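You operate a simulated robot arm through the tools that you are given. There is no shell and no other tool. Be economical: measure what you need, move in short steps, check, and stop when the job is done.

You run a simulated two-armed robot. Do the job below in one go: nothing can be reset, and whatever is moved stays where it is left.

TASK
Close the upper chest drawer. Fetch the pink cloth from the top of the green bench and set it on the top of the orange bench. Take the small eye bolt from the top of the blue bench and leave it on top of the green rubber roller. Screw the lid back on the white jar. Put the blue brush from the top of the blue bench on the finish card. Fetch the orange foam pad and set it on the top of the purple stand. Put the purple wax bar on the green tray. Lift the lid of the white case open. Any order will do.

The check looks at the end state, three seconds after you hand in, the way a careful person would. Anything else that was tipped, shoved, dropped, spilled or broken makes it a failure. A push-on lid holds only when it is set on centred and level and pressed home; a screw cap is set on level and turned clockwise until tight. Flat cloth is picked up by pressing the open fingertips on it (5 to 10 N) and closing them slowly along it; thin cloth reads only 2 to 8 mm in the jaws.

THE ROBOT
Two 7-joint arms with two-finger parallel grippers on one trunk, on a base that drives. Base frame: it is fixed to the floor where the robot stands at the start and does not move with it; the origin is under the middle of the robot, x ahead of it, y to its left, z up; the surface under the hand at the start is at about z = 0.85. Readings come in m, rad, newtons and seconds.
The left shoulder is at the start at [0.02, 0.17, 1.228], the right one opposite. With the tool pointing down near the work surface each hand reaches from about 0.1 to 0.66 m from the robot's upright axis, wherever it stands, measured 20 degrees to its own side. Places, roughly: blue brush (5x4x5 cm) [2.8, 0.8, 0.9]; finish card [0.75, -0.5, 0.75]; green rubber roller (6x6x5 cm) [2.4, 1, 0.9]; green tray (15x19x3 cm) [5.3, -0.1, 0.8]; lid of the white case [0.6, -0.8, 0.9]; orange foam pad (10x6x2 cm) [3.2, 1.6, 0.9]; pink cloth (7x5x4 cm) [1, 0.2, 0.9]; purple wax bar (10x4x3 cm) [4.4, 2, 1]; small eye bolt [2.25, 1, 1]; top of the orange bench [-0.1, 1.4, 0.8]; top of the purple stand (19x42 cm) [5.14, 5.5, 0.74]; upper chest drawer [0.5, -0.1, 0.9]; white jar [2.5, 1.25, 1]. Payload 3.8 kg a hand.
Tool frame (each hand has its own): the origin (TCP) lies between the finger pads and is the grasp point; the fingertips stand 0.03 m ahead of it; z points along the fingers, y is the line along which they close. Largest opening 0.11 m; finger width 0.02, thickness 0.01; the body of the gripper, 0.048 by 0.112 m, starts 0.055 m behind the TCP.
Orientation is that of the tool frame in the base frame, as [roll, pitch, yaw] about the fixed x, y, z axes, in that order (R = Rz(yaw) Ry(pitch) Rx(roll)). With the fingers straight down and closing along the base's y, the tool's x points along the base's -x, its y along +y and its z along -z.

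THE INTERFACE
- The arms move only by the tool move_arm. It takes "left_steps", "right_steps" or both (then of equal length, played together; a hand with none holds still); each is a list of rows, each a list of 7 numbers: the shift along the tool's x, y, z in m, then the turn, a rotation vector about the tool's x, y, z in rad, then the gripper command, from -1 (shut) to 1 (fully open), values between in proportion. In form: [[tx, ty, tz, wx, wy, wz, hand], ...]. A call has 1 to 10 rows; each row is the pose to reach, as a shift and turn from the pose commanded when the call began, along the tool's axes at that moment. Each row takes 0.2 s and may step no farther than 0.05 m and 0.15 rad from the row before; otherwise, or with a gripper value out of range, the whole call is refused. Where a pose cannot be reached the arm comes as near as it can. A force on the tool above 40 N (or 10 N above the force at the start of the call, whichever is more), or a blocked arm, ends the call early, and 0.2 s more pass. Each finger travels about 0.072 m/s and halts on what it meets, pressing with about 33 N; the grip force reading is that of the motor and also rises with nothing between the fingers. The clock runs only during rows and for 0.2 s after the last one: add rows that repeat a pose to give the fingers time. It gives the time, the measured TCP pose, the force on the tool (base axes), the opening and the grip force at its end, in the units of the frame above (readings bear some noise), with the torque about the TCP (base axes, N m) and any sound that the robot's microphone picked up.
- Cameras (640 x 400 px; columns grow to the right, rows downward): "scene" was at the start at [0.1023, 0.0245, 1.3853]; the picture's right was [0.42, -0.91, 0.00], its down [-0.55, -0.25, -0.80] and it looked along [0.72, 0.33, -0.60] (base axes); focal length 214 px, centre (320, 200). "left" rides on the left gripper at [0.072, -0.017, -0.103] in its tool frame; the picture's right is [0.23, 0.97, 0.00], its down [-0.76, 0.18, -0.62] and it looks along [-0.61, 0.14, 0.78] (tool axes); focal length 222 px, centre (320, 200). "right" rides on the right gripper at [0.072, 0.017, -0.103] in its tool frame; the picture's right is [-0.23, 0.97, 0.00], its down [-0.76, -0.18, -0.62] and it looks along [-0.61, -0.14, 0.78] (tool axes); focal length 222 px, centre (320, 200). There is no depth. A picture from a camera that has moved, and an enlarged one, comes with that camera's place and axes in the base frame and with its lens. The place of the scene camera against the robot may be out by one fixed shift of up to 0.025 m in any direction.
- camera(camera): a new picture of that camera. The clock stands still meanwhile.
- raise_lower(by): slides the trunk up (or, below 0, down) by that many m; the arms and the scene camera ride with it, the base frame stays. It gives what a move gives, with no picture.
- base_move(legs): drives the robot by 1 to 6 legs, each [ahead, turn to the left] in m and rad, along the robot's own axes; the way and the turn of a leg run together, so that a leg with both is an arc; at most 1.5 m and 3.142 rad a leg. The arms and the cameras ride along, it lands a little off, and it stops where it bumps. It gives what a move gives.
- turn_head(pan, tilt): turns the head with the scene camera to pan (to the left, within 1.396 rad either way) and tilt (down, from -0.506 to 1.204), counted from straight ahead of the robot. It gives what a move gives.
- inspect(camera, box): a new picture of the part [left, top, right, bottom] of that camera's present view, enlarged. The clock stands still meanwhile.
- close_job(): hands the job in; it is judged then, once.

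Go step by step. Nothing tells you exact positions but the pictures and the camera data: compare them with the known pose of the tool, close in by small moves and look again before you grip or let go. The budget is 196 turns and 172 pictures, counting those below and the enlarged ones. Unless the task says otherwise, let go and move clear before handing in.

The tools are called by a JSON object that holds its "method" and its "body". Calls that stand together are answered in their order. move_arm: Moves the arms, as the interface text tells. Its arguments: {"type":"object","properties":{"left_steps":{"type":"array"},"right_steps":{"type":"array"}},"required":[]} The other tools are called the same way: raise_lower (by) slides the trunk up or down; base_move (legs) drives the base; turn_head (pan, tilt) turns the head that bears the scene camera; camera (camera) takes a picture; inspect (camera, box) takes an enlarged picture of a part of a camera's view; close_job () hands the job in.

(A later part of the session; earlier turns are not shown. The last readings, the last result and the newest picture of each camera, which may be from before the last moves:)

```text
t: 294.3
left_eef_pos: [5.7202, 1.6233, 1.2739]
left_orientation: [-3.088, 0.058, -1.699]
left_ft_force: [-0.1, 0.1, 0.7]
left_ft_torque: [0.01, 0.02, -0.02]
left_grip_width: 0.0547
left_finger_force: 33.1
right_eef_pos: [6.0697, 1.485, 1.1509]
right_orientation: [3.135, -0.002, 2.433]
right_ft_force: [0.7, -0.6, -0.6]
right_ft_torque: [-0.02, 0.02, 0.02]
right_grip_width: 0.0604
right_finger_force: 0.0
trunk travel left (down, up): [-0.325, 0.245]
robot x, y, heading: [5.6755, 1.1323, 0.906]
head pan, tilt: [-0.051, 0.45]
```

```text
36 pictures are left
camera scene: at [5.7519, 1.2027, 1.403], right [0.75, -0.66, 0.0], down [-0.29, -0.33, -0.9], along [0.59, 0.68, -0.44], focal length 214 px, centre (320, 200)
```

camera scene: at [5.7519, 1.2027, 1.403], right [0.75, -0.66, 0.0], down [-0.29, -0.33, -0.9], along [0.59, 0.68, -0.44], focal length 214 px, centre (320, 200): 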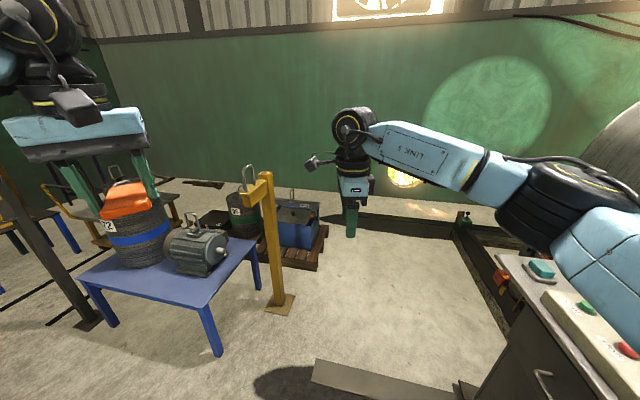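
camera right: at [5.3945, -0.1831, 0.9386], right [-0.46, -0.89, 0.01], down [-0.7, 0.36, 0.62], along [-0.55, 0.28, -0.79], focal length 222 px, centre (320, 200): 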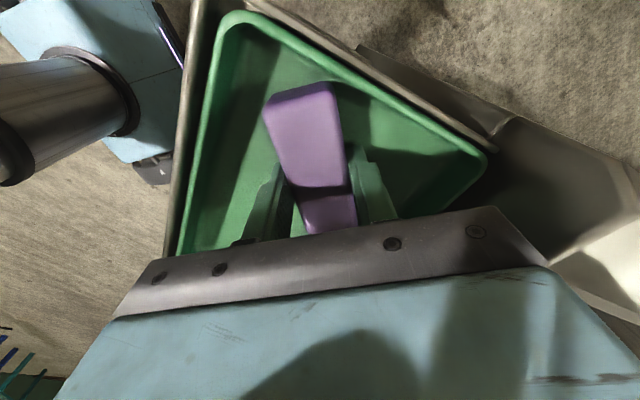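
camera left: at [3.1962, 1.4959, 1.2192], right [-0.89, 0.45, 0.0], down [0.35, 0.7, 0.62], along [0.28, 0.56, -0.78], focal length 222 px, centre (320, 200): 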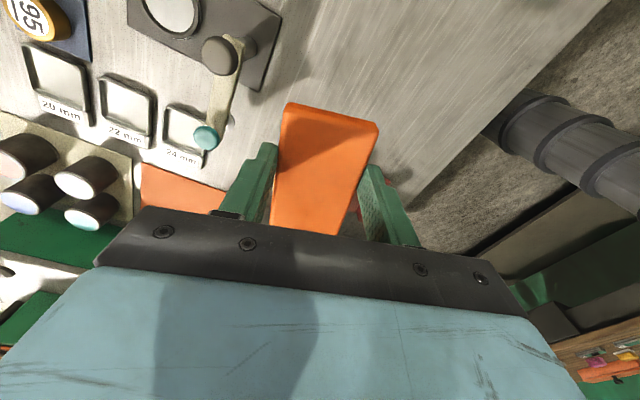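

The corridor's entrance looks tight. Zoom on the floor area to judge gaps.

{"method": "inspect", "body": {"camera": "scene", "box": [170, 160, 470, 310]}}

```text
2.13 times, centred on (320, 235) of scene
camera zoom: at [5.7519, 1.2027, 1.403], right [0.75, -0.66, 0.0], down [-0.29, -0.33, -0.9], along [0.59, 0.68, -0.44], focal length 458 px, centre (320, 125)
```

zoom: 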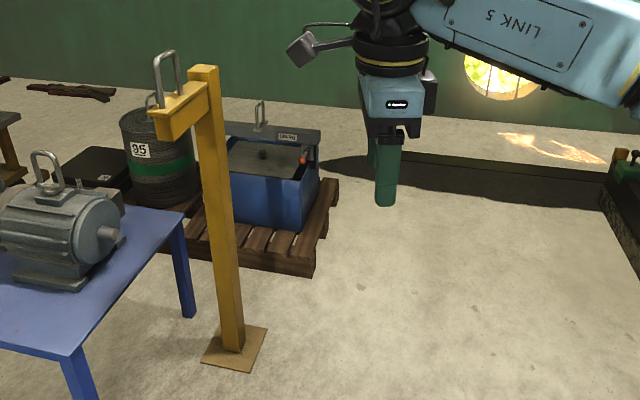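

The east side is closed off by pallets and a floor beam. The gap between stool and yellow cart is the other candidate; I'll go there for a close look.

{"method": "base_move", "body": {"legs": [[0, 1.5], [1.13, 0], [0, -0.3], [0.99, 0], [0, -1.4]]}}

{"method": "raise_lower", "body": {"by": 0.24}}

{"method": "turn_head", "body": {"pan": 0.1, "tilt": 0.6}}

{"method": "camera", "body": {"camera": "scene"}}

```text
t: 312.9
left_eef_pos: [4.4916, 3.2264, 1.2736]
left_orientation: [-3.086, 0.057, -1.904]
left_ft_force: [0.3, 0.3, 0.5]
left_ft_torque: [0.03, 0.02, 0.02]
left_grip_width: 0.0546
left_finger_force: 32.5
right_eef_pos: [4.8056, 3.0202, 1.1523]
right_orientation: [3.134, -0.003, 2.226]
right_ft_force: [-0.6, 0.0, 0.0]
right_ft_torque: [0.01, 0.04, 0.0]
right_grip_width: 0.0605
right_finger_force: 0.1
trunk travel left (down, up): [-0.325, 0.245]
robot x, y, heading: [4.3469, 2.7535, 0.704]
head pan, tilt: [-0.051, 0.45]
```

```text
t: 315.4
left_eef_pos: [4.4905, 3.229, 1.5123]
left_orientation: [-3.087, 0.059, -1.906]
left_ft_force: [-0.8, 0.1, -0.1]
left_ft_torque: [-0.01, 0.0, -0.04]
left_grip_width: 0.0546
left_finger_force: 33.3
right_eef_pos: [4.8058, 3.021, 1.3918]
right_orientation: [3.134, -0.002, 2.226]
right_ft_force: [0.0, 0.2, 0.5]
right_ft_torque: [0.01, -0.02, -0.03]
right_grip_width: 0.0605
right_finger_force: 0.1
trunk travel left (down, up): [-0.565, 0.005]
robot x, y, heading: [4.348, 2.7553, 0.7]
head pan, tilt: [-0.051, 0.45]
```

```text
t: 316.1
left_eef_pos: [4.4921, 3.2263, 1.5142]
left_orientation: [-3.088, 0.059, -1.905]
left_ft_force: [-0.6, 0.0, -1.2]
left_ft_torque: [-0.02, -0.01, 0.0]
left_grip_width: 0.0548
left_finger_force: 33.0
right_eef_pos: [4.8053, 3.0205, 1.3916]
right_orientation: [3.134, -0.001, 2.226]
right_ft_force: [-0.3, -0.5, 0.6]
right_ft_torque: [0.0, 0.0, 0.0]
right_grip_width: 0.0605
right_finger_force: 0.0
trunk travel left (down, up): [-0.565, 0.005]
robot x, y, heading: [4.3505, 2.7524, 0.7]
head pan, tilt: [0.099, 0.6]
```

```text
34 pictures are left
camera scene: at [4.4274, 2.8178, 1.6295], right [0.72, -0.7, 0.0], down [-0.39, -0.4, -0.83], along [0.58, 0.59, -0.56], focal length 214 px, centre (320, 200)
```

scene: 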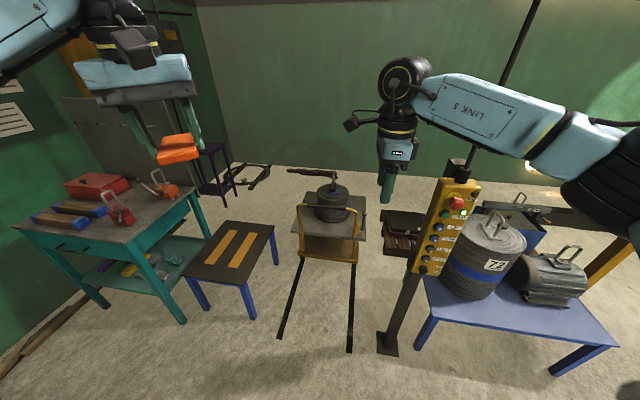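

This gap (~0.25 m) is too narrow. I'll finish the brush, card and case tasks with the right hand first and return to the stand problem later. Lower the trunk and drive round to the blue bench's other long side.

{"method": "raise_lower", "body": {"by": -0.24}}

{"method": "base_move", "body": {"legs": [[0, -1.72], [0.76, 0], [0, -0.41], [0.55, 0], [0, -1.09], [1.2, 0]]}}

{"method": "turn_head", "body": {"pan": -0.5, "tilt": 0.5}}

{"method": "camera", "body": {"camera": "scene"}}

```text
t: 318.6
left_eef_pos: [4.4903, 3.2266, 1.2737]
left_orientation: [-3.086, 0.057, -1.905]
left_ft_force: [-0.4, -0.2, -0.3]
left_ft_torque: [0.0, 0.01, -0.04]
left_grip_width: 0.0547
left_finger_force: 32.7
right_eef_pos: [4.8064, 3.0204, 1.1516]
right_orientation: [3.136, -0.002, 2.225]
right_ft_force: [0.6, 0.3, -0.2]
right_ft_torque: [0.02, -0.02, 0.0]
right_grip_width: 0.0605
right_finger_force: 0.1
trunk travel left (down, up): [-0.325, 0.245]
robot x, y, heading: [4.3445, 2.753, 0.697]
head pan, tilt: [0.099, 0.6]
```

```text
t: 339.4
left_eef_pos: [3.6324, 0.3949, 1.2732]
left_orientation: [-3.086, 0.056, 1.144]
left_ft_force: [-0.4, -0.2, -0.1]
left_ft_torque: [0.01, -0.01, 0.01]
left_grip_width: 0.0547
left_finger_force: 33.1
right_eef_pos: [3.3387, 0.6309, 1.1526]
right_orientation: [3.135, -0.004, -1.009]
right_ft_force: [0.1, -0.9, -0.8]
right_ft_torque: [0.03, 0.03, -0.03]
right_grip_width: 0.0604
right_finger_force: 0.0
trunk travel left (down, up): [-0.325, 0.245]
robot x, y, heading: [3.8202, 0.8536, -2.535]
head pan, tilt: [0.099, 0.6]
```

```text
t: 340.4
left_eef_pos: [3.6313, 0.3939, 1.2726]
left_orientation: [-3.089, 0.056, 1.144]
left_ft_force: [-0.7, 0.0, 0.8]
left_ft_torque: [-0.01, -0.01, 0.01]
left_grip_width: 0.0546
left_finger_force: 33.1
right_eef_pos: [3.3386, 0.6305, 1.1517]
right_orientation: [3.133, -0.003, -1.01]
right_ft_force: [0.1, 0.0, -0.4]
right_ft_torque: [0.0, 0.0, -0.03]
right_grip_width: 0.0604
right_finger_force: 0.1
trunk travel left (down, up): [-0.325, 0.245]
robot x, y, heading: [3.8166, 0.8569, -2.543]
head pan, tilt: [-0.499, 0.499]
```

```text
33 pictures are left
camera scene: at [3.7141, 0.8208, 1.3986], right [-0.11, 0.99, 0.0], down [0.48, 0.05, -0.88], along [-0.87, -0.09, -0.48], focal length 214 px, centre (320, 200)
```

scene: 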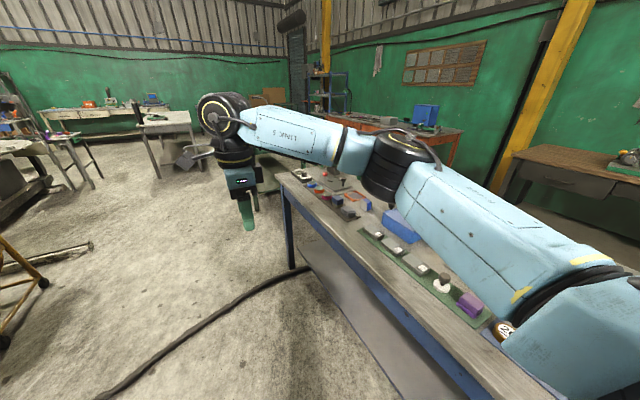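

{"method": "base_move", "body": {"legs": [[0.9, 0], [0, -1.56]]}}

{"method": "turn_head", "body": {"pan": -0.2, "tilt": 0.8}}

{"method": "camera", "body": {"camera": "scene"}}

{"method": "camera", "body": {"camera": "right"}}

```text
t: 349.0
left_eef_pos: [2.6097, 0.5261, 1.2727]
left_orientation: [-3.087, 0.057, -0.44]
left_ft_force: [-0.1, 0.6, -0.4]
left_ft_torque: [0.0, -0.01, -0.01]
left_grip_width: 0.0543
left_finger_force: 32.6
right_eef_pos: [2.8497, 0.8168, 1.1519]
right_orientation: [3.134, -0.005, -2.591]
right_ft_force: [0.0, 0.2, 0.8]
right_ft_torque: [0.02, 0.03, -0.01]
right_grip_width: 0.0606
right_finger_force: 0.1
trunk travel left (down, up): [-0.325, 0.245]
robot x, y, heading: [3.0648, 0.3302, 2.16]
head pan, tilt: [-0.499, 0.499]
```

```text
t: 349.8
left_eef_pos: [2.6101, 0.5253, 1.2734]
left_orientation: [-3.087, 0.057, -0.44]
left_ft_force: [-0.3, -0.7, 0.0]
left_ft_torque: [-0.02, 0.01, 0.0]
left_grip_width: 0.0545
left_finger_force: 32.9
right_eef_pos: [2.8498, 0.8173, 1.1512]
right_orientation: [3.135, -0.004, -2.59]
right_ft_force: [-0.1, 0.4, -0.2]
right_ft_torque: [0.0, -0.03, -0.01]
right_grip_width: 0.0603
right_finger_force: 0.1
trunk travel left (down, up): [-0.325, 0.245]
robot x, y, heading: [3.0674, 0.3337, 2.167]
head pan, tilt: [-0.201, 0.799]
```

```text
32 pictures are left
camera scene: at [3.0268, 0.4132, 1.3727], right [0.92, 0.38, 0.0], down [0.27, -0.66, -0.7], along [-0.27, 0.64, -0.72], focal length 214 px, centre (320, 200)
```

scene: 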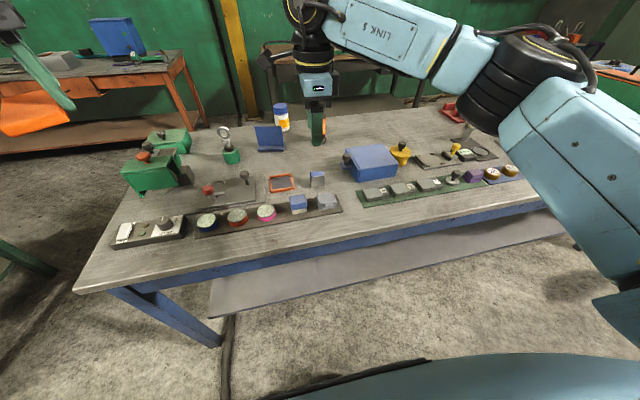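

```text
31 pictures are left
camera right: at [2.7795, 0.7926, 1.2564], right [-0.31, 0.95, 0.01], down [0.75, 0.24, 0.62], along [0.59, 0.2, -0.79], focal length 222 px, centre (320, 200)
```

right: 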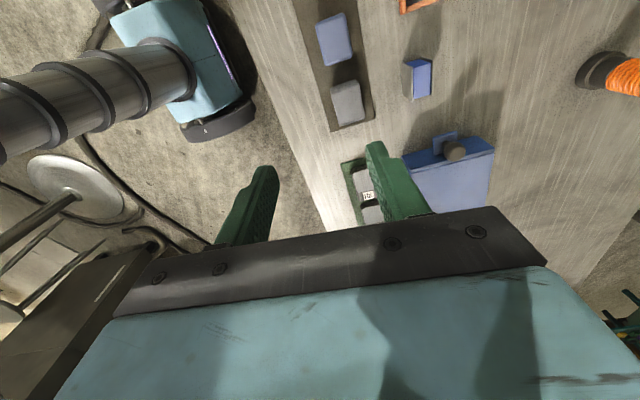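

Brush ≈(2.788,0.82). Turn the base slightly left so the right arm reaches comfortably, then approach.

{"method": "base_move", "body": {"legs": [[0, 0.15]]}}

```text
t: 350.9
left_eef_pos: [2.5868, 0.4555, 1.2734]
left_orientation: [-3.087, 0.058, -0.289]
left_ft_force: [0.2, 0.3, -0.7]
left_ft_torque: [-0.01, 0.01, 0.02]
left_grip_width: 0.0546
left_finger_force: 33.5
right_eef_pos: [2.7787, 0.7781, 1.1515]
right_orientation: [3.133, -0.003, -2.441]
right_ft_force: [-0.8, 0.2, -0.3]
right_ft_torque: [-0.03, 0.01, 0.0]
right_grip_width: 0.0604
right_finger_force: 0.0
trunk travel left (down, up): [-0.325, 0.245]
robot x, y, heading: [3.0653, 0.3342, 2.322]
head pan, tilt: [-0.201, 0.799]
```

{"method": "move_arm", "body": {"right_steps": [[-0.017, 0.013, 0.02, 0.008, 0, 0.04, 0.4], [-0.034, 0.026, 0.05, 0.008, 0, 0.082, 0.5], [-0.034, 0.026, 0.09, 0.008, 0, 0.082, 0.5], [-0.034, 0.026, 0.13, 0.008, 0, 0.082, 0.5]]}}

{"method": "camera", "body": {"camera": "right"}}

```text
t: 351.9
left_eef_pos: [2.5856, 0.456, 1.2719]
left_orientation: [-3.087, 0.057, -0.288]
left_ft_force: [0.2, -0.1, -0.3]
left_ft_torque: [0.0, -0.02, 0.02]
left_grip_width: 0.0549
left_finger_force: 33.0
right_eef_pos: [2.7851, 0.8223, 1.02]
right_orientation: [-3.139, -0.002, -2.521]
right_ft_force: [-0.3, 0.3, -0.3]
right_ft_torque: [0.03, 0.0, 0.0]
right_grip_width: 0.0826
right_finger_force: 0.0
trunk travel left (down, up): [-0.325, 0.245]
robot x, y, heading: [3.0676, 0.3334, 2.317]
head pan, tilt: [-0.201, 0.799]
```

```text
30 pictures are left
camera right: at [2.7172, 0.7935, 1.1251], right [-0.38, 0.93, 0.0], down [0.72, 0.3, 0.62], along [0.57, 0.23, -0.78], focal length 222 px, centre (320, 200)
```

right: 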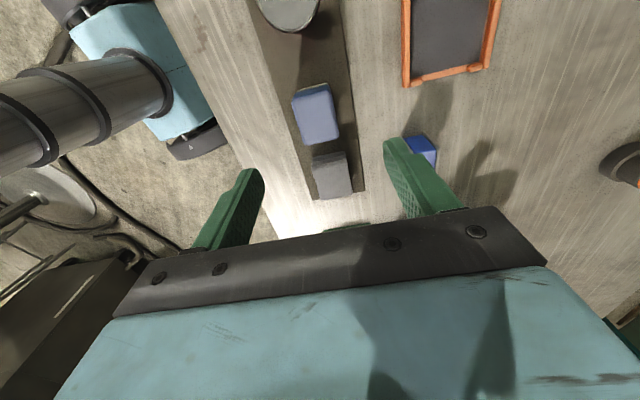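

{"method": "move_arm", "body": {"right_steps": [[0.007, -0.0055, 0.03, 0, 0, 0, 0.4], [0.007, -0.0055, 0.07, 0, 0, 0, 0.4], [0.007, -0.0055, 0.1, 0, 0, 0, 0.4], [0.007, -0.0055, 0.12, 0, 0, 0, 0.4], [0.007, -0.0055, 0.133, 0, 0, 0, 0.4], [0.007, -0.0055, 0.133, 0, 0, 0, 0.1], [0.007, -0.0055, 0.133, 0, 0, 0, -0.2], [0.007, -0.0055, 0.133, 0, 0, 0, -0.6], [0.007, -0.0055, 0.133, 0, 0, 0, -1], [0.007, -0.0055, 0.133, 0, 0, 0, -1]]}}

{"method": "camera", "body": {"camera": "right"}}

```text
t: 354.1
left_eef_pos: [2.5872, 0.4554, 1.2734]
left_orientation: [-3.088, 0.058, -0.289]
left_ft_force: [0.1, 0.1, -1.1]
left_ft_torque: [-0.01, 0.01, -0.01]
left_grip_width: 0.0545
left_finger_force: 33.0
right_eef_pos: [2.7842, 0.8125, 0.8882]
right_orientation: [-3.14, -0.002, -2.522]
right_ft_force: [0.1, 0.4, -0.2]
right_ft_torque: [0.01, 0.0, -0.01]
right_grip_width: 0.0392
right_finger_force: 33.0
trunk travel left (down, up): [-0.325, 0.245]
robot x, y, heading: [3.0672, 0.3356, 2.314]
head pan, tilt: [-0.201, 0.799]
```

```text
29 pictures are left
camera right: at [2.7159, 0.7842, 0.9928], right [-0.38, 0.93, 0.0], down [0.72, 0.3, 0.62], along [0.57, 0.23, -0.78], focal length 222 px, centre (320, 200)
```

right: 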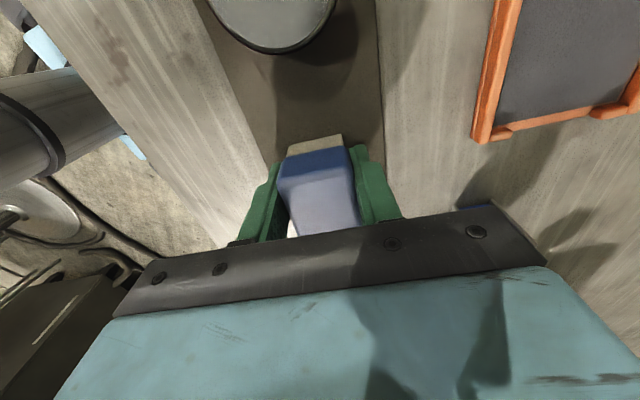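

Brush gripped (39 mm). Lift, pull back, then drive to the green bench's far side.

{"method": "move_arm", "body": {"right_steps": [[0, 0, -0.04, 0, 0, 0, -1], [0, 0, -0.08, 0, 0, 0, -1], [0, 0, -0.13, 0, 0, 0, -1], [0, 0, -0.18, 0, 0, 0, -1], [0, 0, -0.23, 0, 0, 0, -1], [0, 0, -0.28, 0, 0, 0, -1], [-0.005, -0.04, -0.3, 0, 0, 0, -1], [-0.01, -0.08, -0.3, 0, 0, 0, -1], [-0.015, -0.119, -0.3, 0, 0, 0, -1]]}}

{"method": "base_move", "body": {"legs": [[0, 1.577], [1.45, 0], [0.145, 0], [0, -0.389], [1.0, 0], [0, -1.32]]}}

{"method": "turn_head", "body": {"pan": 0.0, "tilt": 0.8}}

{"method": "camera", "body": {"camera": "scene"}}

```text
t: 356.1
left_eef_pos: [2.587, 0.4544, 1.2736]
left_orientation: [-3.087, 0.057, -0.287]
left_ft_force: [-0.4, 0.4, -0.7]
left_ft_torque: [0.01, 0.03, -0.02]
left_grip_width: 0.0544
left_finger_force: 33.2
right_eef_pos: [2.867, 0.7235, 1.1896]
right_orientation: [3.141, -0.004, -2.524]
right_ft_force: [-0.2, -0.1, 0.0]
right_ft_torque: [0.0, 0.01, -0.01]
right_grip_width: 0.0393
right_finger_force: 32.9
trunk travel left (down, up): [-0.325, 0.245]
robot x, y, heading: [3.0658, 0.3352, 2.318]
head pan, tilt: [-0.201, 0.799]
```

```text
t: 377.3
left_eef_pos: [0.522, -0.966, 1.2729]
left_orientation: [-3.087, 0.059, -0.413]
left_ft_force: [-0.1, -0.2, 0.6]
left_ft_torque: [-0.02, 0.01, 0.0]
left_grip_width: 0.0548
left_finger_force: 33.0
right_eef_pos: [0.8322, -0.7335, 1.1892]
right_orientation: [-3.14, -0.003, -2.647]
right_ft_force: [-0.2, 0.9, 0.5]
right_ft_torque: [-0.04, 0.03, 0.02]
right_grip_width: 0.0393
right_finger_force: 33.1
trunk travel left (down, up): [-0.325, 0.245]
robot x, y, heading: [0.9856, -1.1454, 2.196]
head pan, tilt: [-0.201, 0.799]
```

```text
t: 378.0
left_eef_pos: [0.5217, -0.9659, 1.2735]
left_orientation: [-3.087, 0.057, -0.414]
left_ft_force: [0.3, 0.0, 1.0]
left_ft_torque: [-0.01, -0.02, 0.0]
left_grip_width: 0.0545
left_finger_force: 32.8
right_eef_pos: [0.832, -0.7338, 1.1894]
right_orientation: [-3.139, -0.004, -2.648]
right_ft_force: [1.0, 0.2, -0.6]
right_ft_torque: [0.01, -0.03, -0.02]
right_grip_width: 0.0393
right_finger_force: 32.7
trunk travel left (down, up): [-0.325, 0.245]
robot x, y, heading: [0.9882, -1.1465, 2.192]
head pan, tilt: [0.0, 0.799]
```

```text
28 pictures are left
camera scene: at [0.9271, -1.0762, 1.3726], right [0.81, 0.58, 0.0], down [0.42, -0.58, -0.7], along [-0.4, 0.57, -0.72], focal length 214 px, centre (320, 200)
```

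scene: 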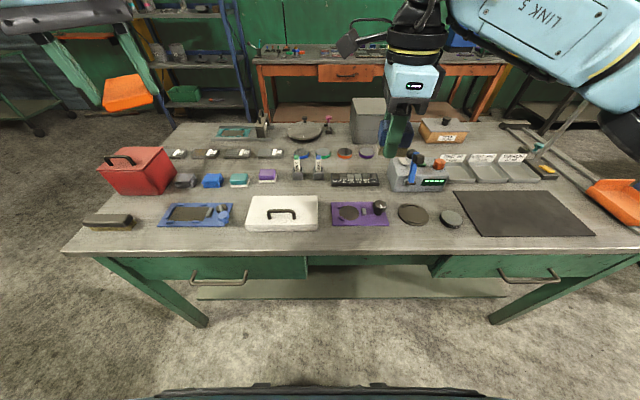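

I now face the card and the case from the right side. Zoom in.

{"method": "inspect", "body": {"camera": "scene", "box": [235, 145, 395, 245]}}

{"method": "camera", "body": {"camera": "right"}}

```text
4.00 times, centred on (315, 195) of scene
camera zoom: at [0.9271, -1.0762, 1.3726], right [0.81, 0.58, 0.0], down [0.42, -0.58, -0.7], along [-0.4, 0.57, -0.72], focal length 858 px, centre (340, 220)
```

zoom: 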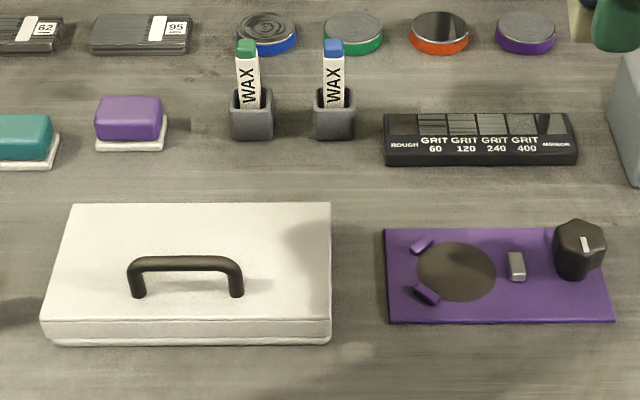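

```text
26 pictures are left
camera right: at [0.7604, -0.7534, 1.2928], right [-0.26, 0.97, 0.0], down [0.76, 0.21, 0.62], along [0.6, 0.16, -0.78], focal length 222 px, centre (320, 200)
```

right: 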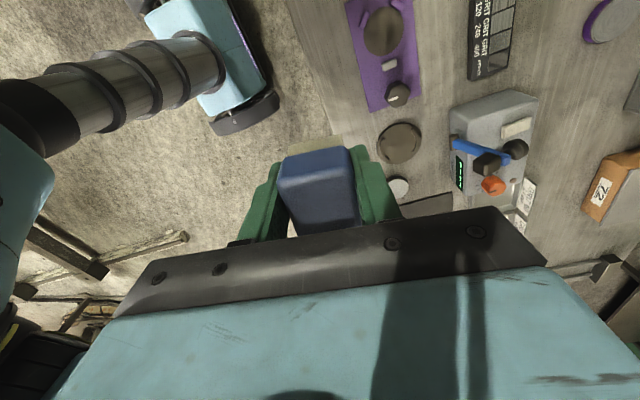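

The finish card is the black "ROUGH…MIRROR" card at ≈(0.691,-0.537). Move the base 8 cm closer and bring the brush above it.

{"method": "base_move", "body": {"legs": [[0.08, 0]]}}

{"method": "move_arm", "body": {"right_steps": [[0.005, 0.04, 0, 0, 0, -0.04, -1], [0.01, 0.08, 0, 0, 0, -0.08, -1], [0.015, 0.12, 0.02, 0, 0, -0.12, -1], [0.02, 0.161, 0.05, 0, 0, -0.12, -1], [0.02, 0.161, 0.1, 0, 0, -0.12, -1], [0.02, 0.161, 0.15, 0, 0, -0.12, -1], [0.02, 0.161, 0.19, 0, 0, -0.12, -1]]}}

{"method": "camera", "body": {"camera": "right"}}

```text
t: 379.1
left_eef_pos: [0.4746, -0.9022, 1.273]
left_orientation: [-3.087, 0.058, -0.414]
left_ft_force: [0.5, 0.3, 0.5]
left_ft_torque: [-0.03, -0.05, 0.0]
left_grip_width: 0.0545
left_finger_force: 33.3
right_eef_pos: [0.7853, -0.6692, 1.1878]
right_orientation: [-3.14, -0.001, -2.647]
right_ft_force: [0.0, -0.4, -0.1]
right_ft_torque: [-0.02, 0.01, -0.02]
right_grip_width: 0.039
right_finger_force: 33.2
trunk travel left (down, up): [-0.325, 0.245]
robot x, y, heading: [0.9378, -1.0834, 2.194]
head pan, tilt: [0.0, 0.799]
```

```text
refused: row 4 steps farther than a row can; nothing moved
```

```text
25 pictures are left
camera right: at [0.7135, -0.6888, 1.2926], right [-0.26, 0.96, 0.0], down [0.76, 0.21, 0.62], along [0.6, 0.16, -0.78], focal length 222 px, centre (320, 200)
```

right: 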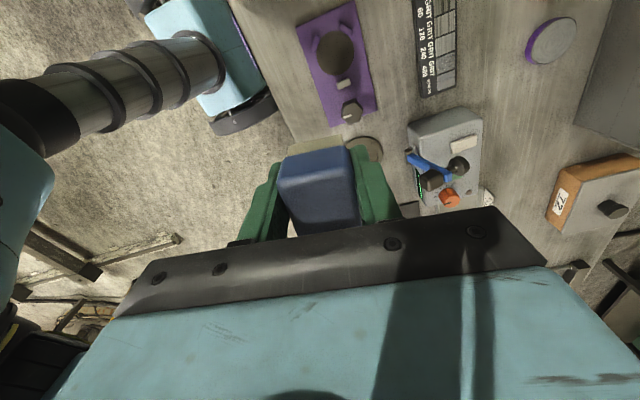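

{"method": "move_arm", "body": {"right_steps": [[0.005, 0.04, 0, 0, 0, -0.04, -1], [0.01, 0.08, 0, 0, 0, -0.08, -1], [0.015, 0.12, 0.01, 0, 0, -0.12, -1], [0.02, 0.161, 0.03, 0, 0, -0.12, -1], [0.02, 0.161, 0.07, 0, 0, -0.12, -1], [0.02, 0.161, 0.11, 0, 0, -0.12, -1], [0.02, 0.161, 0.15, 0, 0, -0.12, -1], [0.02, 0.161, 0.19, 0, 0, -0.12, -1]]}}

{"method": "camera", "body": {"camera": "right"}}

```text
t: 380.9
left_eef_pos: [0.4749, -0.9025, 1.2735]
left_orientation: [-3.088, 0.059, -0.414]
left_ft_force: [-0.1, 0.2, -0.9]
left_ft_torque: [0.01, 0.0, -0.04]
left_grip_width: 0.0547
left_finger_force: 33.2
right_eef_pos: [0.6911, -0.5368, 1.0007]
right_orientation: [-3.14, -0.002, -2.527]
right_ft_force: [-0.1, -0.8, 0.2]
right_ft_torque: [0.0, 0.04, -0.02]
right_grip_width: 0.0395
right_finger_force: 33.3
trunk travel left (down, up): [-0.325, 0.245]
robot x, y, heading: [0.9383, -1.0807, 2.193]
head pan, tilt: [0.0, 0.799]
```

```text
24 pictures are left
camera right: at [0.6221, -0.5653, 1.1043], right [-0.38, 0.93, 0.0], down [0.73, 0.3, 0.62], along [0.58, 0.23, -0.78], focal length 222 px, centre (320, 200)
```

right: 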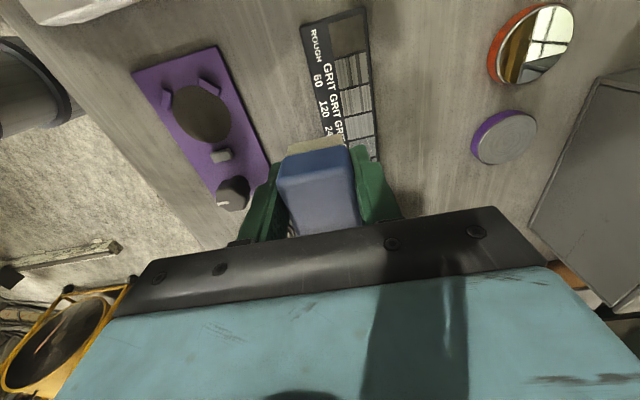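

Card centre refined to (0.674,-0.516). Shift and descend near it, then check.

{"method": "move_arm", "body": {"right_steps": [[0.001, 0.014, 0.0, 0, 0, 0, -1], [0.002, 0.027, 0.02, 0, 0, 0, -1], [0.002, 0.027, 0.05, 0, 0, 0, -1], [0.002, 0.027, 0.08, 0, 0, 0, -1]]}}

{"method": "camera", "body": {"camera": "right"}}

{"method": "inspect", "body": {"camera": "scene", "box": [300, 130, 420, 210]}}

```text
t: 381.9
left_eef_pos: [0.4752, -0.9022, 1.2735]
left_orientation: [-3.087, 0.057, -0.412]
left_ft_force: [0.1, -0.2, -0.3]
left_ft_torque: [-0.03, -0.02, 0.0]
left_grip_width: 0.0546
left_finger_force: 33.2
right_eef_pos: [0.6729, -0.5176, 0.9178]
right_orientation: [-3.141, -0.003, -2.527]
right_ft_force: [0.3, 0.3, -0.4]
right_ft_torque: [-0.02, -0.01, 0.05]
right_grip_width: 0.0392
right_finger_force: 33.5
trunk travel left (down, up): [-0.325, 0.245]
robot x, y, heading: [0.9335, -1.0822, 2.191]
head pan, tilt: [0.0, 0.799]
```

```text
23 pictures are left
camera right: at [0.6053, -0.5457, 1.0229], right [-0.38, 0.93, 0.0], down [0.73, 0.3, 0.62], along [0.58, 0.23, -0.78], focal length 222 px, centre (320, 200)
```

right: 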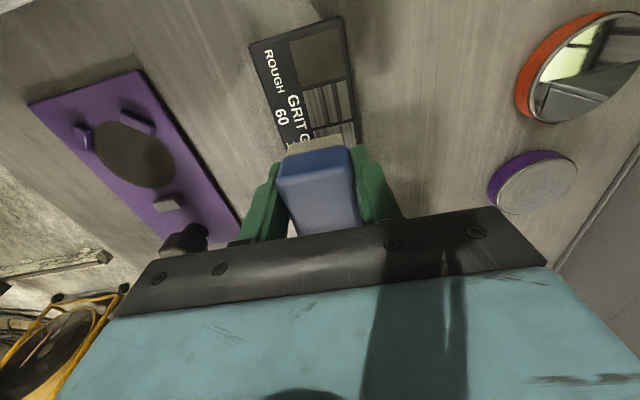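

```text
5.00 times, centred on (360, 170) of scene
camera zoom: at [0.8805, -1.0121, 1.3726], right [0.81, 0.58, 0.0], down [0.42, -0.58, -0.7], along [-0.41, 0.57, -0.72], focal length 1072 px, centre (120, 350)
```

zoom: 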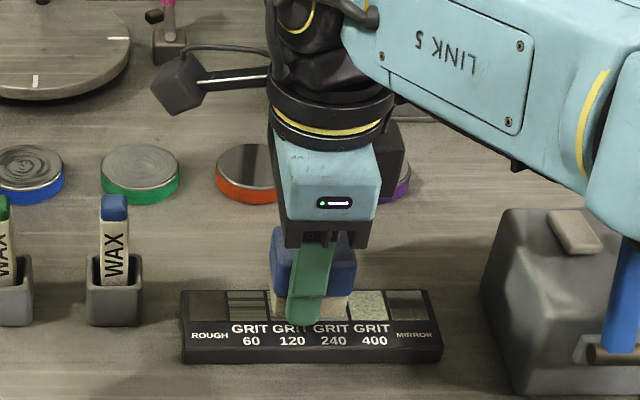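

Aligned over the card's middle. Lower to contact.

{"method": "move_arm", "body": {"right_steps": [[0, 0, 0.006, 0, 0, 0, -1], [0, 0, 0.012, 0, 0, 0, -1], [0, 0, 0.017, 0, 0, 0, -1], [0, 0, 0.022, 0, 0, 0, -1], [0, 0, 0.027, 0, 0, 0, -1]]}}

```text
t: 383.1
left_eef_pos: [0.4769, -0.9044, 1.2753]
left_orientation: [-3.086, 0.059, -0.412]
left_ft_force: [0.2, -1.0, -0.9]
left_ft_torque: [0.0, -0.01, 0.07]
left_grip_width: 0.0544
left_finger_force: 33.5
right_eef_pos: [0.6732, -0.5179, 0.8956]
right_orientation: [3.135, -0.004, -2.527]
right_ft_force: [-4.2, 4.2, 27.7]
right_ft_torque: [-0.09, -0.11, 0.05]
right_grip_width: 0.0396
right_finger_force: 32.5
trunk travel left (down, up): [-0.325, 0.245]
robot x, y, heading: [0.9402, -1.0813, 2.192]
head pan, tilt: [0.0, 0.799]
```

Contact. Release and rise.

{"method": "move_arm", "body": {"right_steps": [[0, 0, -0.004, 0, 0, 0, -1], [0, 0, -0.004, 0, 0, 0, -0.15], [0, 0, -0.004, 0, 0, 0, 0.1], [0, 0, -0.004, 0, 0, 0, 0.2], [0, 0, -0.03, 0, 0, 0, 0.2], [0, 0, -0.07, 0, 0, 0, 0.2], [0, 0, -0.11, 0, 0, 0, 0.2], [0, 0, -0.16, 0, 0, 0, 0.2], [0, 0, -0.2, 0, 0, 0, 0.2]]}}

{"method": "inspect", "body": {"camera": "scene", "box": [220, 120, 420, 245]}}

```text
t: 385.1
left_eef_pos: [0.4766, -0.9024, 1.2748]
left_orientation: [-3.087, 0.058, -0.413]
left_ft_force: [-0.3, -0.7, -1.1]
left_ft_torque: [0.03, 0.01, 0.01]
left_grip_width: 0.0549
left_finger_force: 32.9
right_eef_pos: [0.6751, -0.5166, 1.0926]
right_orientation: [-3.14, -0.005, -2.527]
right_ft_force: [0.4, -0.4, 0.0]
right_ft_torque: [-0.02, -0.01, 0.01]
right_grip_width: 0.0662
right_finger_force: 0.2
trunk travel left (down, up): [-0.325, 0.245]
robot x, y, heading: [0.9399, -1.0839, 2.19]
head pan, tilt: [0.0, 0.799]
```

```text
3.20 times, centred on (320, 182) of scene
camera zoom: at [0.8813, -1.0125, 1.3727], right [0.81, 0.58, 0.0], down [0.42, -0.58, -0.7], along [-0.41, 0.57, -0.72], focal length 686 px, centre (320, 256)
```

zoom: 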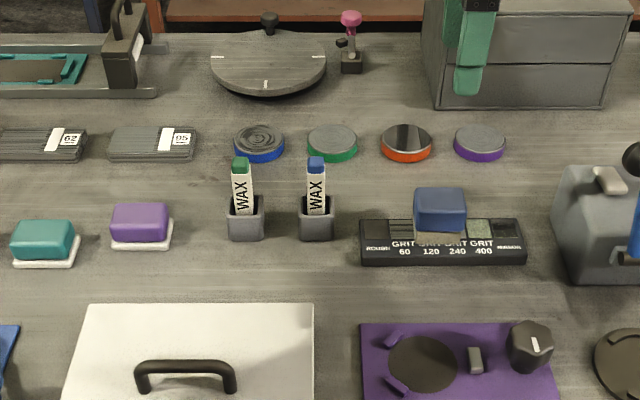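

Brush is on the card. Next the case: raise and pull back the right hand, then shift the base ~24 cm to the left along the bench.

{"method": "move_arm", "body": {"right_steps": [[0, 0, -0.05, 0, 0, 0, 0.2], [0, 0, -0.1, 0, 0, 0, 0.2], [0, -0.04, -0.11, 0, 0, 0, 0.2], [0, -0.08, -0.11, 0, 0, 0, 0.2], [0, -0.12, -0.11, 0, 0, 0, 0.2], [0, -0.15, -0.11, 0, 0, 0, 0.2]]}}

{"method": "base_move", "body": {"legs": [[0, 1.57], [0.24, 0], [0, -1.57]]}}

{"method": "camera", "body": {"camera": "right"}}

{"method": "inspect", "body": {"camera": "scene", "box": [260, 150, 460, 275]}}

```text
t: 386.5
left_eef_pos: [0.478, -0.9018, 1.275]
left_orientation: [-3.09, 0.059, -0.416]
left_ft_force: [-0.4, -0.1, -0.1]
left_ft_torque: [-0.05, 0.04, 0.0]
left_grip_width: 0.0544
left_finger_force: 32.1
right_eef_pos: [0.7622, -0.638, 1.2007]
right_orientation: [3.141, -0.005, -2.532]
right_ft_force: [-0.2, 0.5, 0.2]
right_ft_torque: [-0.02, 0.05, 0.03]
right_grip_width: 0.0659
right_finger_force: 0.1
right hand out of reach, approached as far as the arm can: row 2, 3
trunk travel left (down, up): [-0.325, 0.245]
robot x, y, heading: [0.94, -1.081, 2.189]
head pan, tilt: [0.0, 0.799]
```

```text
t: 395.9
left_eef_pos: [0.2776, -1.0539, 1.2728]
left_orientation: [-3.087, 0.058, -0.394]
left_ft_force: [0.0, 0.8, -0.4]
left_ft_torque: [0.02, 0.02, 0.0]
left_grip_width: 0.0547
left_finger_force: 33.0
right_eef_pos: [0.5571, -0.7851, 1.2019]
right_orientation: [3.141, -0.002, -2.507]
right_ft_force: [0.0, -0.9, 0.4]
right_ft_torque: [0.01, -0.01, 0.0]
right_grip_width: 0.066
right_finger_force: 0.0
trunk travel left (down, up): [-0.325, 0.245]
robot x, y, heading: [0.7434, -1.2288, 2.207]
head pan, tilt: [0.0, 0.799]
```

```text
20 pictures are left
camera right: at [0.4896, -0.8155, 1.3048], right [-0.39, 0.92, 0.0], down [0.72, 0.31, 0.62], along [0.57, 0.24, -0.78], focal length 222 px, centre (320, 200)
```

right: 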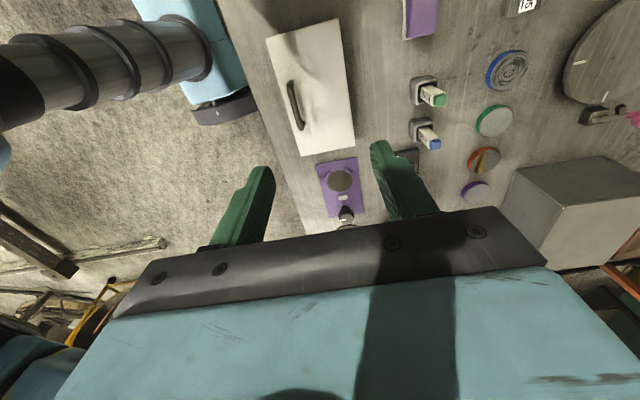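

```text
3.20 times, centred on (360, 212) of scene
camera zoom: at [0.6856, -1.1561, 1.3726], right [0.8, 0.6, 0.0], down [0.43, -0.58, -0.7], along [-0.42, 0.56, -0.72], focal length 686 px, centre (192, 160)
```

zoom: 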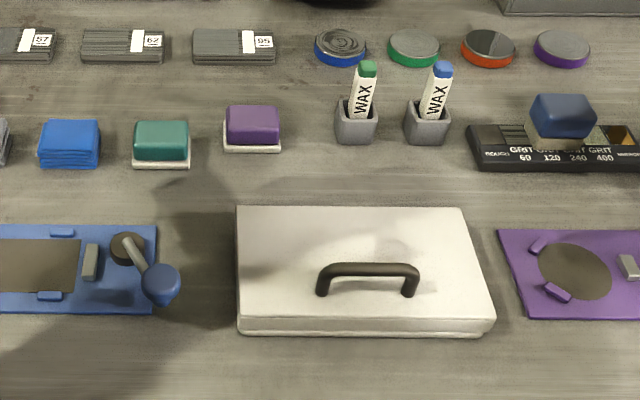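

Handle bar ≈(0.598,-0.817). Move above it and look again.

{"method": "move_arm", "body": {"right_steps": [[-0.007, -0.025, 0.02, 0, 0, 0, 0], [-0.014, -0.05, 0.05, 0, 0, 0, 0], [-0.014, -0.05, 0.09, 0, 0, 0, 0], [-0.014, -0.05, 0.13, 0, 0, 0, 0], [-0.014, -0.05, 0.165, 0, 0, 0, 0]]}}

{"method": "camera", "body": {"camera": "right"}}

```text
t: 397.1
left_eef_pos: [0.279, -1.0534, 1.2741]
left_orientation: [-3.088, 0.057, -0.395]
left_ft_force: [0.4, 0.2, -1.1]
left_ft_torque: [-0.01, -0.06, 0.01]
left_grip_width: 0.0547
left_finger_force: 32.4
right_eef_pos: [0.5969, -0.819, 1.0356]
right_orientation: [-3.141, -0.003, -2.508]
right_ft_force: [-0.1, 1.2, -0.3]
right_ft_torque: [0.0, 0.0, 0.01]
right_grip_width: 0.0551
right_finger_force: 0.0
trunk travel left (down, up): [-0.325, 0.245]
robot x, y, heading: [0.7426, -1.2258, 2.211]
head pan, tilt: [0.0, 0.799]
```

```text
18 pictures are left
camera right: at [0.5293, -0.8489, 1.1399], right [-0.39, 0.92, 0.0], down [0.72, 0.31, 0.62], along [0.57, 0.24, -0.78], focal length 222 px, centre (320, 200)
```

right: 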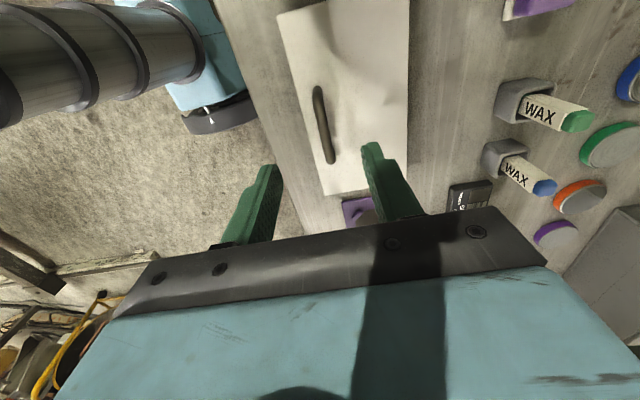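

Directly above the bar. Descend around it and close.

{"method": "move_arm", "body": {"right_steps": [[0, 0, 0.03, 0, 0, 0, 0], [0, 0, 0.06, 0, 0, 0, 0], [0, 0, 0.08, 0, 0, 0, 0], [0, 0, 0.09, 0, 0, 0, 0], [0, 0, 0.09, 0, 0, 0, -0.4], [0, 0, 0.09, 0, 0, 0, -0.8], [0, 0, 0.09, 0, 0, 0, -1], [0, 0, 0.09, 0, 0, 0, -1]]}}

{"method": "camera", "body": {"camera": "right"}}

```text
t: 398.9
left_eef_pos: [0.2788, -1.0541, 1.2736]
left_orientation: [-3.087, 0.056, -0.394]
left_ft_force: [0.2, 0.5, -1.0]
left_ft_torque: [-0.02, -0.02, 0.0]
left_grip_width: 0.0546
left_finger_force: 33.0
right_eef_pos: [0.5965, -0.8181, 0.9446]
right_orientation: [3.14, -0.004, -2.511]
right_ft_force: [-3.3, 3.0, -1.8]
right_ft_torque: [-0.04, 0.24, -0.27]
right_grip_width: 0.0103
right_finger_force: 45.3
trunk travel left (down, up): [-0.325, 0.245]
robot x, y, heading: [0.7448, -1.2273, 2.213]
head pan, tilt: [0.0, 0.799]
```

```text
17 pictures are left
camera right: at [0.5282, -0.8479, 1.05], right [-0.39, 0.92, 0.0], down [0.72, 0.31, 0.62], along [0.57, 0.24, -0.78], focal length 222 px, centre (320, 200)
```

right: 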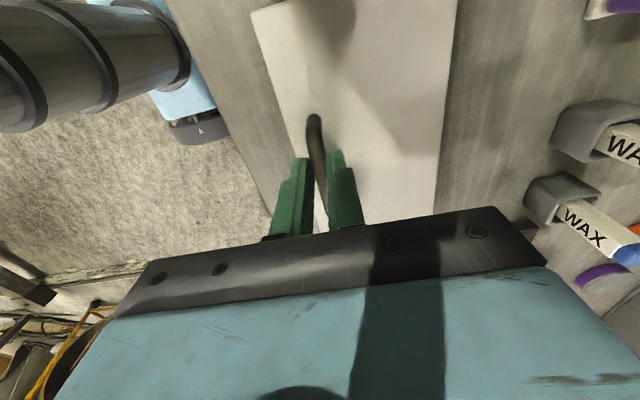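

Bar is gripped (10 mm). Lift along an arc about the far-side hinge to ~80°.

{"method": "move_arm", "body": {"right_steps": [[0, 0.005, -0.009, 0, 0, 0, -1], [0, 0.011, -0.0165, 0, 0, 0, -1], [0, 0.018, -0.024, 0, 0, 0, -1], [0, 0.0247, -0.0305, 0, 0, 0, -1], [0, 0.0406, -0.042, 0, 0, 0, -1], [0, 0.0583, -0.0505, 0, 0, 0, -1], [0, 0.0771, -0.056, 0, 0, 0, -1], [0, 0.0966, -0.058, 0, 0, 0, -1], [0, 0.1162, -0.0565, 0, 0, 0, -1], [0, 0.1351, -0.0515, 0, 0, 0, -1]]}}

{"method": "inspect", "body": {"camera": "scene", "box": [260, 130, 460, 275]}}

```text
t: 401.1
left_eef_pos: [0.2793, -1.0534, 1.2731]
left_orientation: [-3.086, 0.058, -0.394]
left_ft_force: [-0.7, 0.1, -0.2]
left_ft_torque: [0.01, -0.05, 0.03]
left_grip_width: 0.0548
left_finger_force: 33.3
right_eef_pos: [0.5157, -0.7097, 0.9958]
right_orientation: [-3.14, -0.004, -2.508]
right_ft_force: [-0.8, 0.0, -0.4]
right_ft_torque: [0.0, 0.01, 0.01]
right_grip_width: 0.0
right_finger_force: 37.1
trunk travel left (down, up): [-0.325, 0.245]
robot x, y, heading: [0.744, -1.2247, 2.212]
head pan, tilt: [0.0, 0.799]
```

```text
2.76 times, centred on (360, 202) of scene
camera zoom: at [0.6852, -1.1564, 1.3726], right [0.8, 0.6, 0.0], down [0.43, -0.58, -0.7], along [-0.42, 0.56, -0.72], focal length 592 px, centre (210, 193)
```

zoom: 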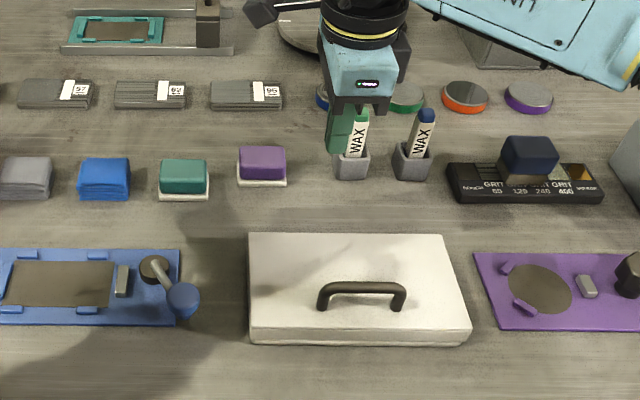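

The fingers slipped off; the bar was probably only at the tips. Go back, grip about 1.3 cm deeper.

{"method": "move_arm", "body": {"right_steps": [[0, 0, -0.03, 0, 0, 0, -0.6], [0, -0.045, -0.03, 0, 0, 0, 0], [0, -0.09, -0.03, 0, 0, 0, 0], [0, -0.1351, -0.03, 0, 0, 0, 0], [0, -0.1351, 0.01, 0, 0, 0, 0], [0, -0.1351, 0.04, 0, 0, 0, 0], [0, -0.1351, 0.055, 0, 0, 0, 0], [0, -0.1351, 0.062, 0, 0, 0, 0], [0, -0.1351, 0.066, 0, 0, 0, 0]]}}

{"method": "inspect", "body": {"camera": "scene", "box": [310, 160, 410, 240]}}

```text
t: 403.1
left_eef_pos: [0.2785, -1.054, 1.2739]
left_orientation: [-3.086, 0.059, -0.395]
left_ft_force: [0.0, 0.3, -0.7]
left_ft_torque: [0.03, -0.04, -0.05]
left_grip_width: 0.0545
left_finger_force: 33.5
right_eef_pos: [0.5989, -0.8192, 0.9307]
right_orientation: [3.142, -0.003, -2.508]
right_ft_force: [-0.3, -0.5, -0.5]
right_ft_torque: [0.0, 0.03, 0.05]
right_grip_width: 0.0551
right_finger_force: 0.1
trunk travel left (down, up): [-0.325, 0.245]
robot x, y, heading: [0.7424, -1.2264, 2.206]
head pan, tilt: [0.0, 0.799]
```

```text
5.00 times, centred on (360, 200) of scene
camera zoom: at [0.6854, -1.1561, 1.3726], right [0.8, 0.6, 0.0], down [0.43, -0.58, -0.7], along [-0.42, 0.56, -0.72], focal length 1072 px, centre (120, 200)
```

zoom: 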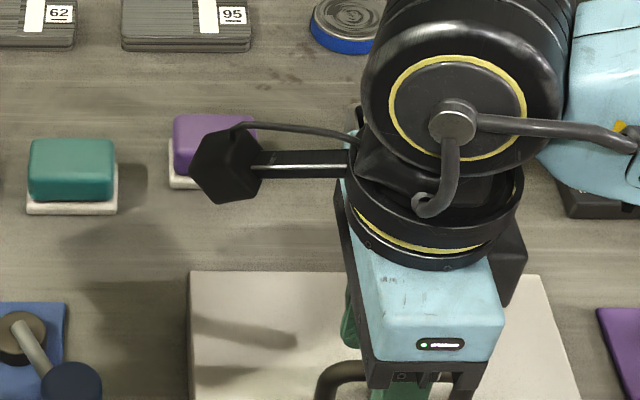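

{"method": "move_arm", "body": {"right_steps": [[0, 0, 0.004, 0, 0, 0, 0], [0, 0, 0.008, 0, 0, 0, 0], [0, 0, 0.011, 0, 0, 0, 0], [0, 0, 0.011, 0, 0, 0, -0.4], [0, 0, 0.011, 0, 0, 0, -0.8], [0, 0, 0.011, 0, 0, 0, -1], [0, 0, 0.011, 0, 0, 0, -1]]}}

{"method": "move_arm", "body": {"right_steps": [[0, 0.003, -0.005, 0, 0, 0, -1], [0, 0.006, -0.01, 0, 0, 0, -1], [0, 0.011, -0.0165, 0, 0, 0, -1], [0, 0.018, -0.024, 0, 0, 0, -1], [0, 0.0247, -0.0305, 0, 0, 0, -1]]}}

{"method": "inspect", "body": {"camera": "scene", "box": [300, 150, 440, 260]}}

```text
t: 404.8
left_eef_pos: [0.2768, -1.0526, 1.2732]
left_orientation: [-3.087, 0.058, -0.394]
left_ft_force: [0.1, -0.4, -0.5]
left_ft_torque: [0.02, 0.0, 0.0]
left_grip_width: 0.0548
left_finger_force: 33.3
right_eef_pos: [0.5976, -0.8178, 0.9205]
right_orientation: [3.141, -0.004, -2.509]
right_ft_force: [-7.2, 7.8, -2.5]
right_ft_torque: [-0.01, 0.19, -0.37]
right_grip_width: 0.0104
right_finger_force: 45.3
trunk travel left (down, up): [-0.325, 0.245]
robot x, y, heading: [0.7432, -1.225, 2.207]
head pan, tilt: [0.0, 0.799]
```

```text
t: 405.9
left_eef_pos: [0.2799, -1.0518, 1.2738]
left_orientation: [-3.087, 0.057, -0.394]
left_ft_force: [0.5, 0.1, -0.3]
left_ft_torque: [-0.01, -0.01, 0.01]
left_grip_width: 0.0546
left_finger_force: 32.8
right_eef_pos: [0.5838, -0.7995, 0.9513]
right_orientation: [-3.14, -0.002, -2.509]
right_ft_force: [1.2, 2.5, -6.0]
right_ft_torque: [-0.03, -0.21, -0.14]
right_grip_width: 0.0107
right_finger_force: 45.2
trunk travel left (down, up): [-0.325, 0.245]
robot x, y, heading: [0.7467, -1.2292, 2.21]
head pan, tilt: [0.0, 0.799]
```

```text
3.64 times, centred on (370, 205) of scene
camera zoom: at [0.6857, -1.1554, 1.3726], right [0.8, 0.6, 0.0], down [0.43, -0.58, -0.7], along [-0.42, 0.56, -0.72], focal length 780 px, centre (138, 182)
```

zoom: 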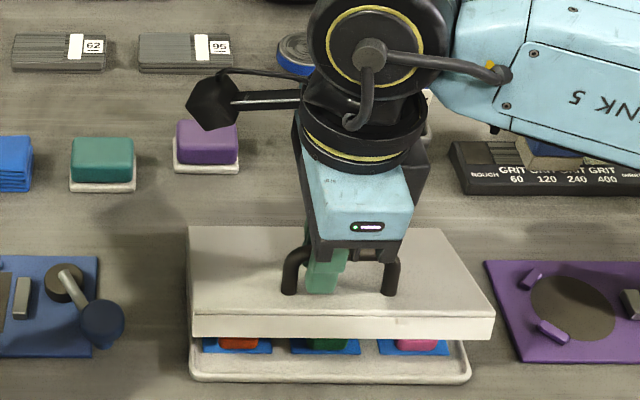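

The lid is rising with the hinge at the back. Continue the arc to ~60°.

{"method": "move_arm", "body": {"right_steps": [[0, 0.008, -0.0065, 0, 0, 0, -1], [0, 0.0159, -0.012, 0, 0, 0, -1], [0, 0.0245, -0.0165, 0, 0, 0, -1], [0, 0.0336, -0.0205, 0, 0, 0, -1], [0, 0.043, -0.0235, 0, 0, 0, -1], [0, 0.0524, -0.0255, 0, 0, 0, -1], [0, 0.062, -0.027, 0, 0, 0, -1], [0, 0.0719, -0.0275, 0, 0, 0, -1]]}}

{"method": "inspect", "body": {"camera": "scene", "box": [300, 150, 440, 260]}}

```text
t: 407.8
left_eef_pos: [0.2798, -1.053, 1.2735]
left_orientation: [-3.087, 0.059, -0.394]
left_ft_force: [-0.2, -0.6, 0.5]
left_ft_torque: [0.01, -0.01, 0.01]
left_grip_width: 0.0545
left_finger_force: 33.0
right_eef_pos: [0.5401, -0.7404, 0.9778]
right_orientation: [3.139, -0.005, -2.51]
right_ft_force: [7.4, 3.8, 8.4]
right_ft_torque: [-0.25, 0.15, 0.55]
right_grip_width: 0.0107
right_finger_force: 45.3
trunk travel left (down, up): [-0.325, 0.245]
robot x, y, heading: [0.7467, -1.2278, 2.207]
head pan, tilt: [0.0, 0.799]
```

```text
3.64 times, centred on (370, 205) of scene
camera zoom: at [0.6867, -1.1562, 1.3727], right [0.8, 0.6, 0.0], down [0.43, -0.58, -0.7], along [-0.42, 0.56, -0.72], focal length 780 px, centre (138, 182)
```

zoom: 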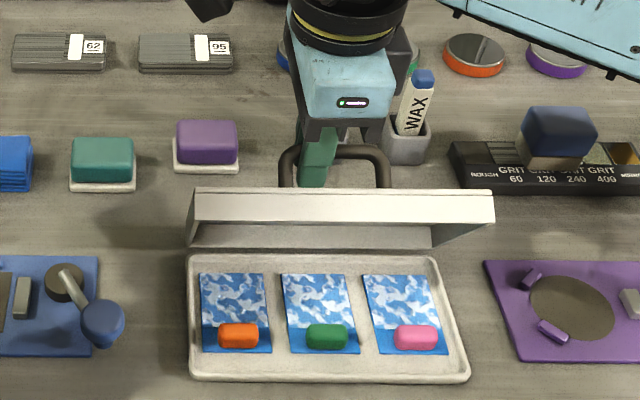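

Lid at ~60°. Continue to just past vertical.

{"method": "move_arm", "body": {"right_steps": [[0, 0.0098, 0.0005, 0, 0, 0, -1], [0, 0.0195, 0.0015, 0, 0, 0, -1], [0, 0.029, 0.0035, 0, 0, 0, -1], [0, 0.0385, 0.0063, 0, 0, 0, -1], [0, 0.0475, 0.01, 0, 0, 0, -1], [0, 0.0564, 0.0145, 0, 0, 0, -1], [0, 0.0645, 0.0195, 0, 0, 0, -1]]}}

{"method": "inspect", "body": {"camera": "scene", "box": [300, 130, 440, 240]}}

```text
t: 409.4
left_eef_pos: [0.2792, -1.0543, 1.2736]
left_orientation: [-3.087, 0.059, -0.393]
left_ft_force: [-0.3, 1.3, -0.8]
left_ft_torque: [0.01, 0.02, -0.01]
left_grip_width: 0.0546
left_finger_force: 32.8
right_eef_pos: [0.5022, -0.6891, 0.9579]
right_orientation: [-3.14, -0.004, -2.507]
right_ft_force: [1.7, 2.7, 0.7]
right_ft_torque: [-0.36, 0.41, 0.85]
right_grip_width: 0.0109
right_finger_force: 45.1
trunk travel left (down, up): [-0.325, 0.245]
robot x, y, heading: [0.742, -1.2263, 2.206]
head pan, tilt: [0.0, 0.799]
```

```text
3.64 times, centred on (370, 185) of scene
camera zoom: at [0.6858, -1.1559, 1.3725], right [0.8, 0.6, 0.0], down [0.43, -0.58, -0.7], along [-0.42, 0.56, -0.72], focal length 780 px, centre (138, 254)
```

zoom: 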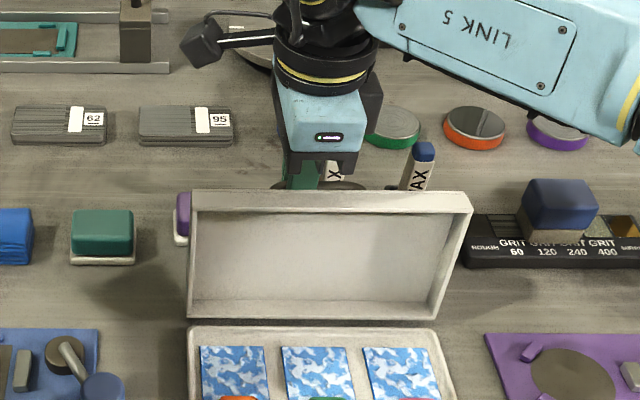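

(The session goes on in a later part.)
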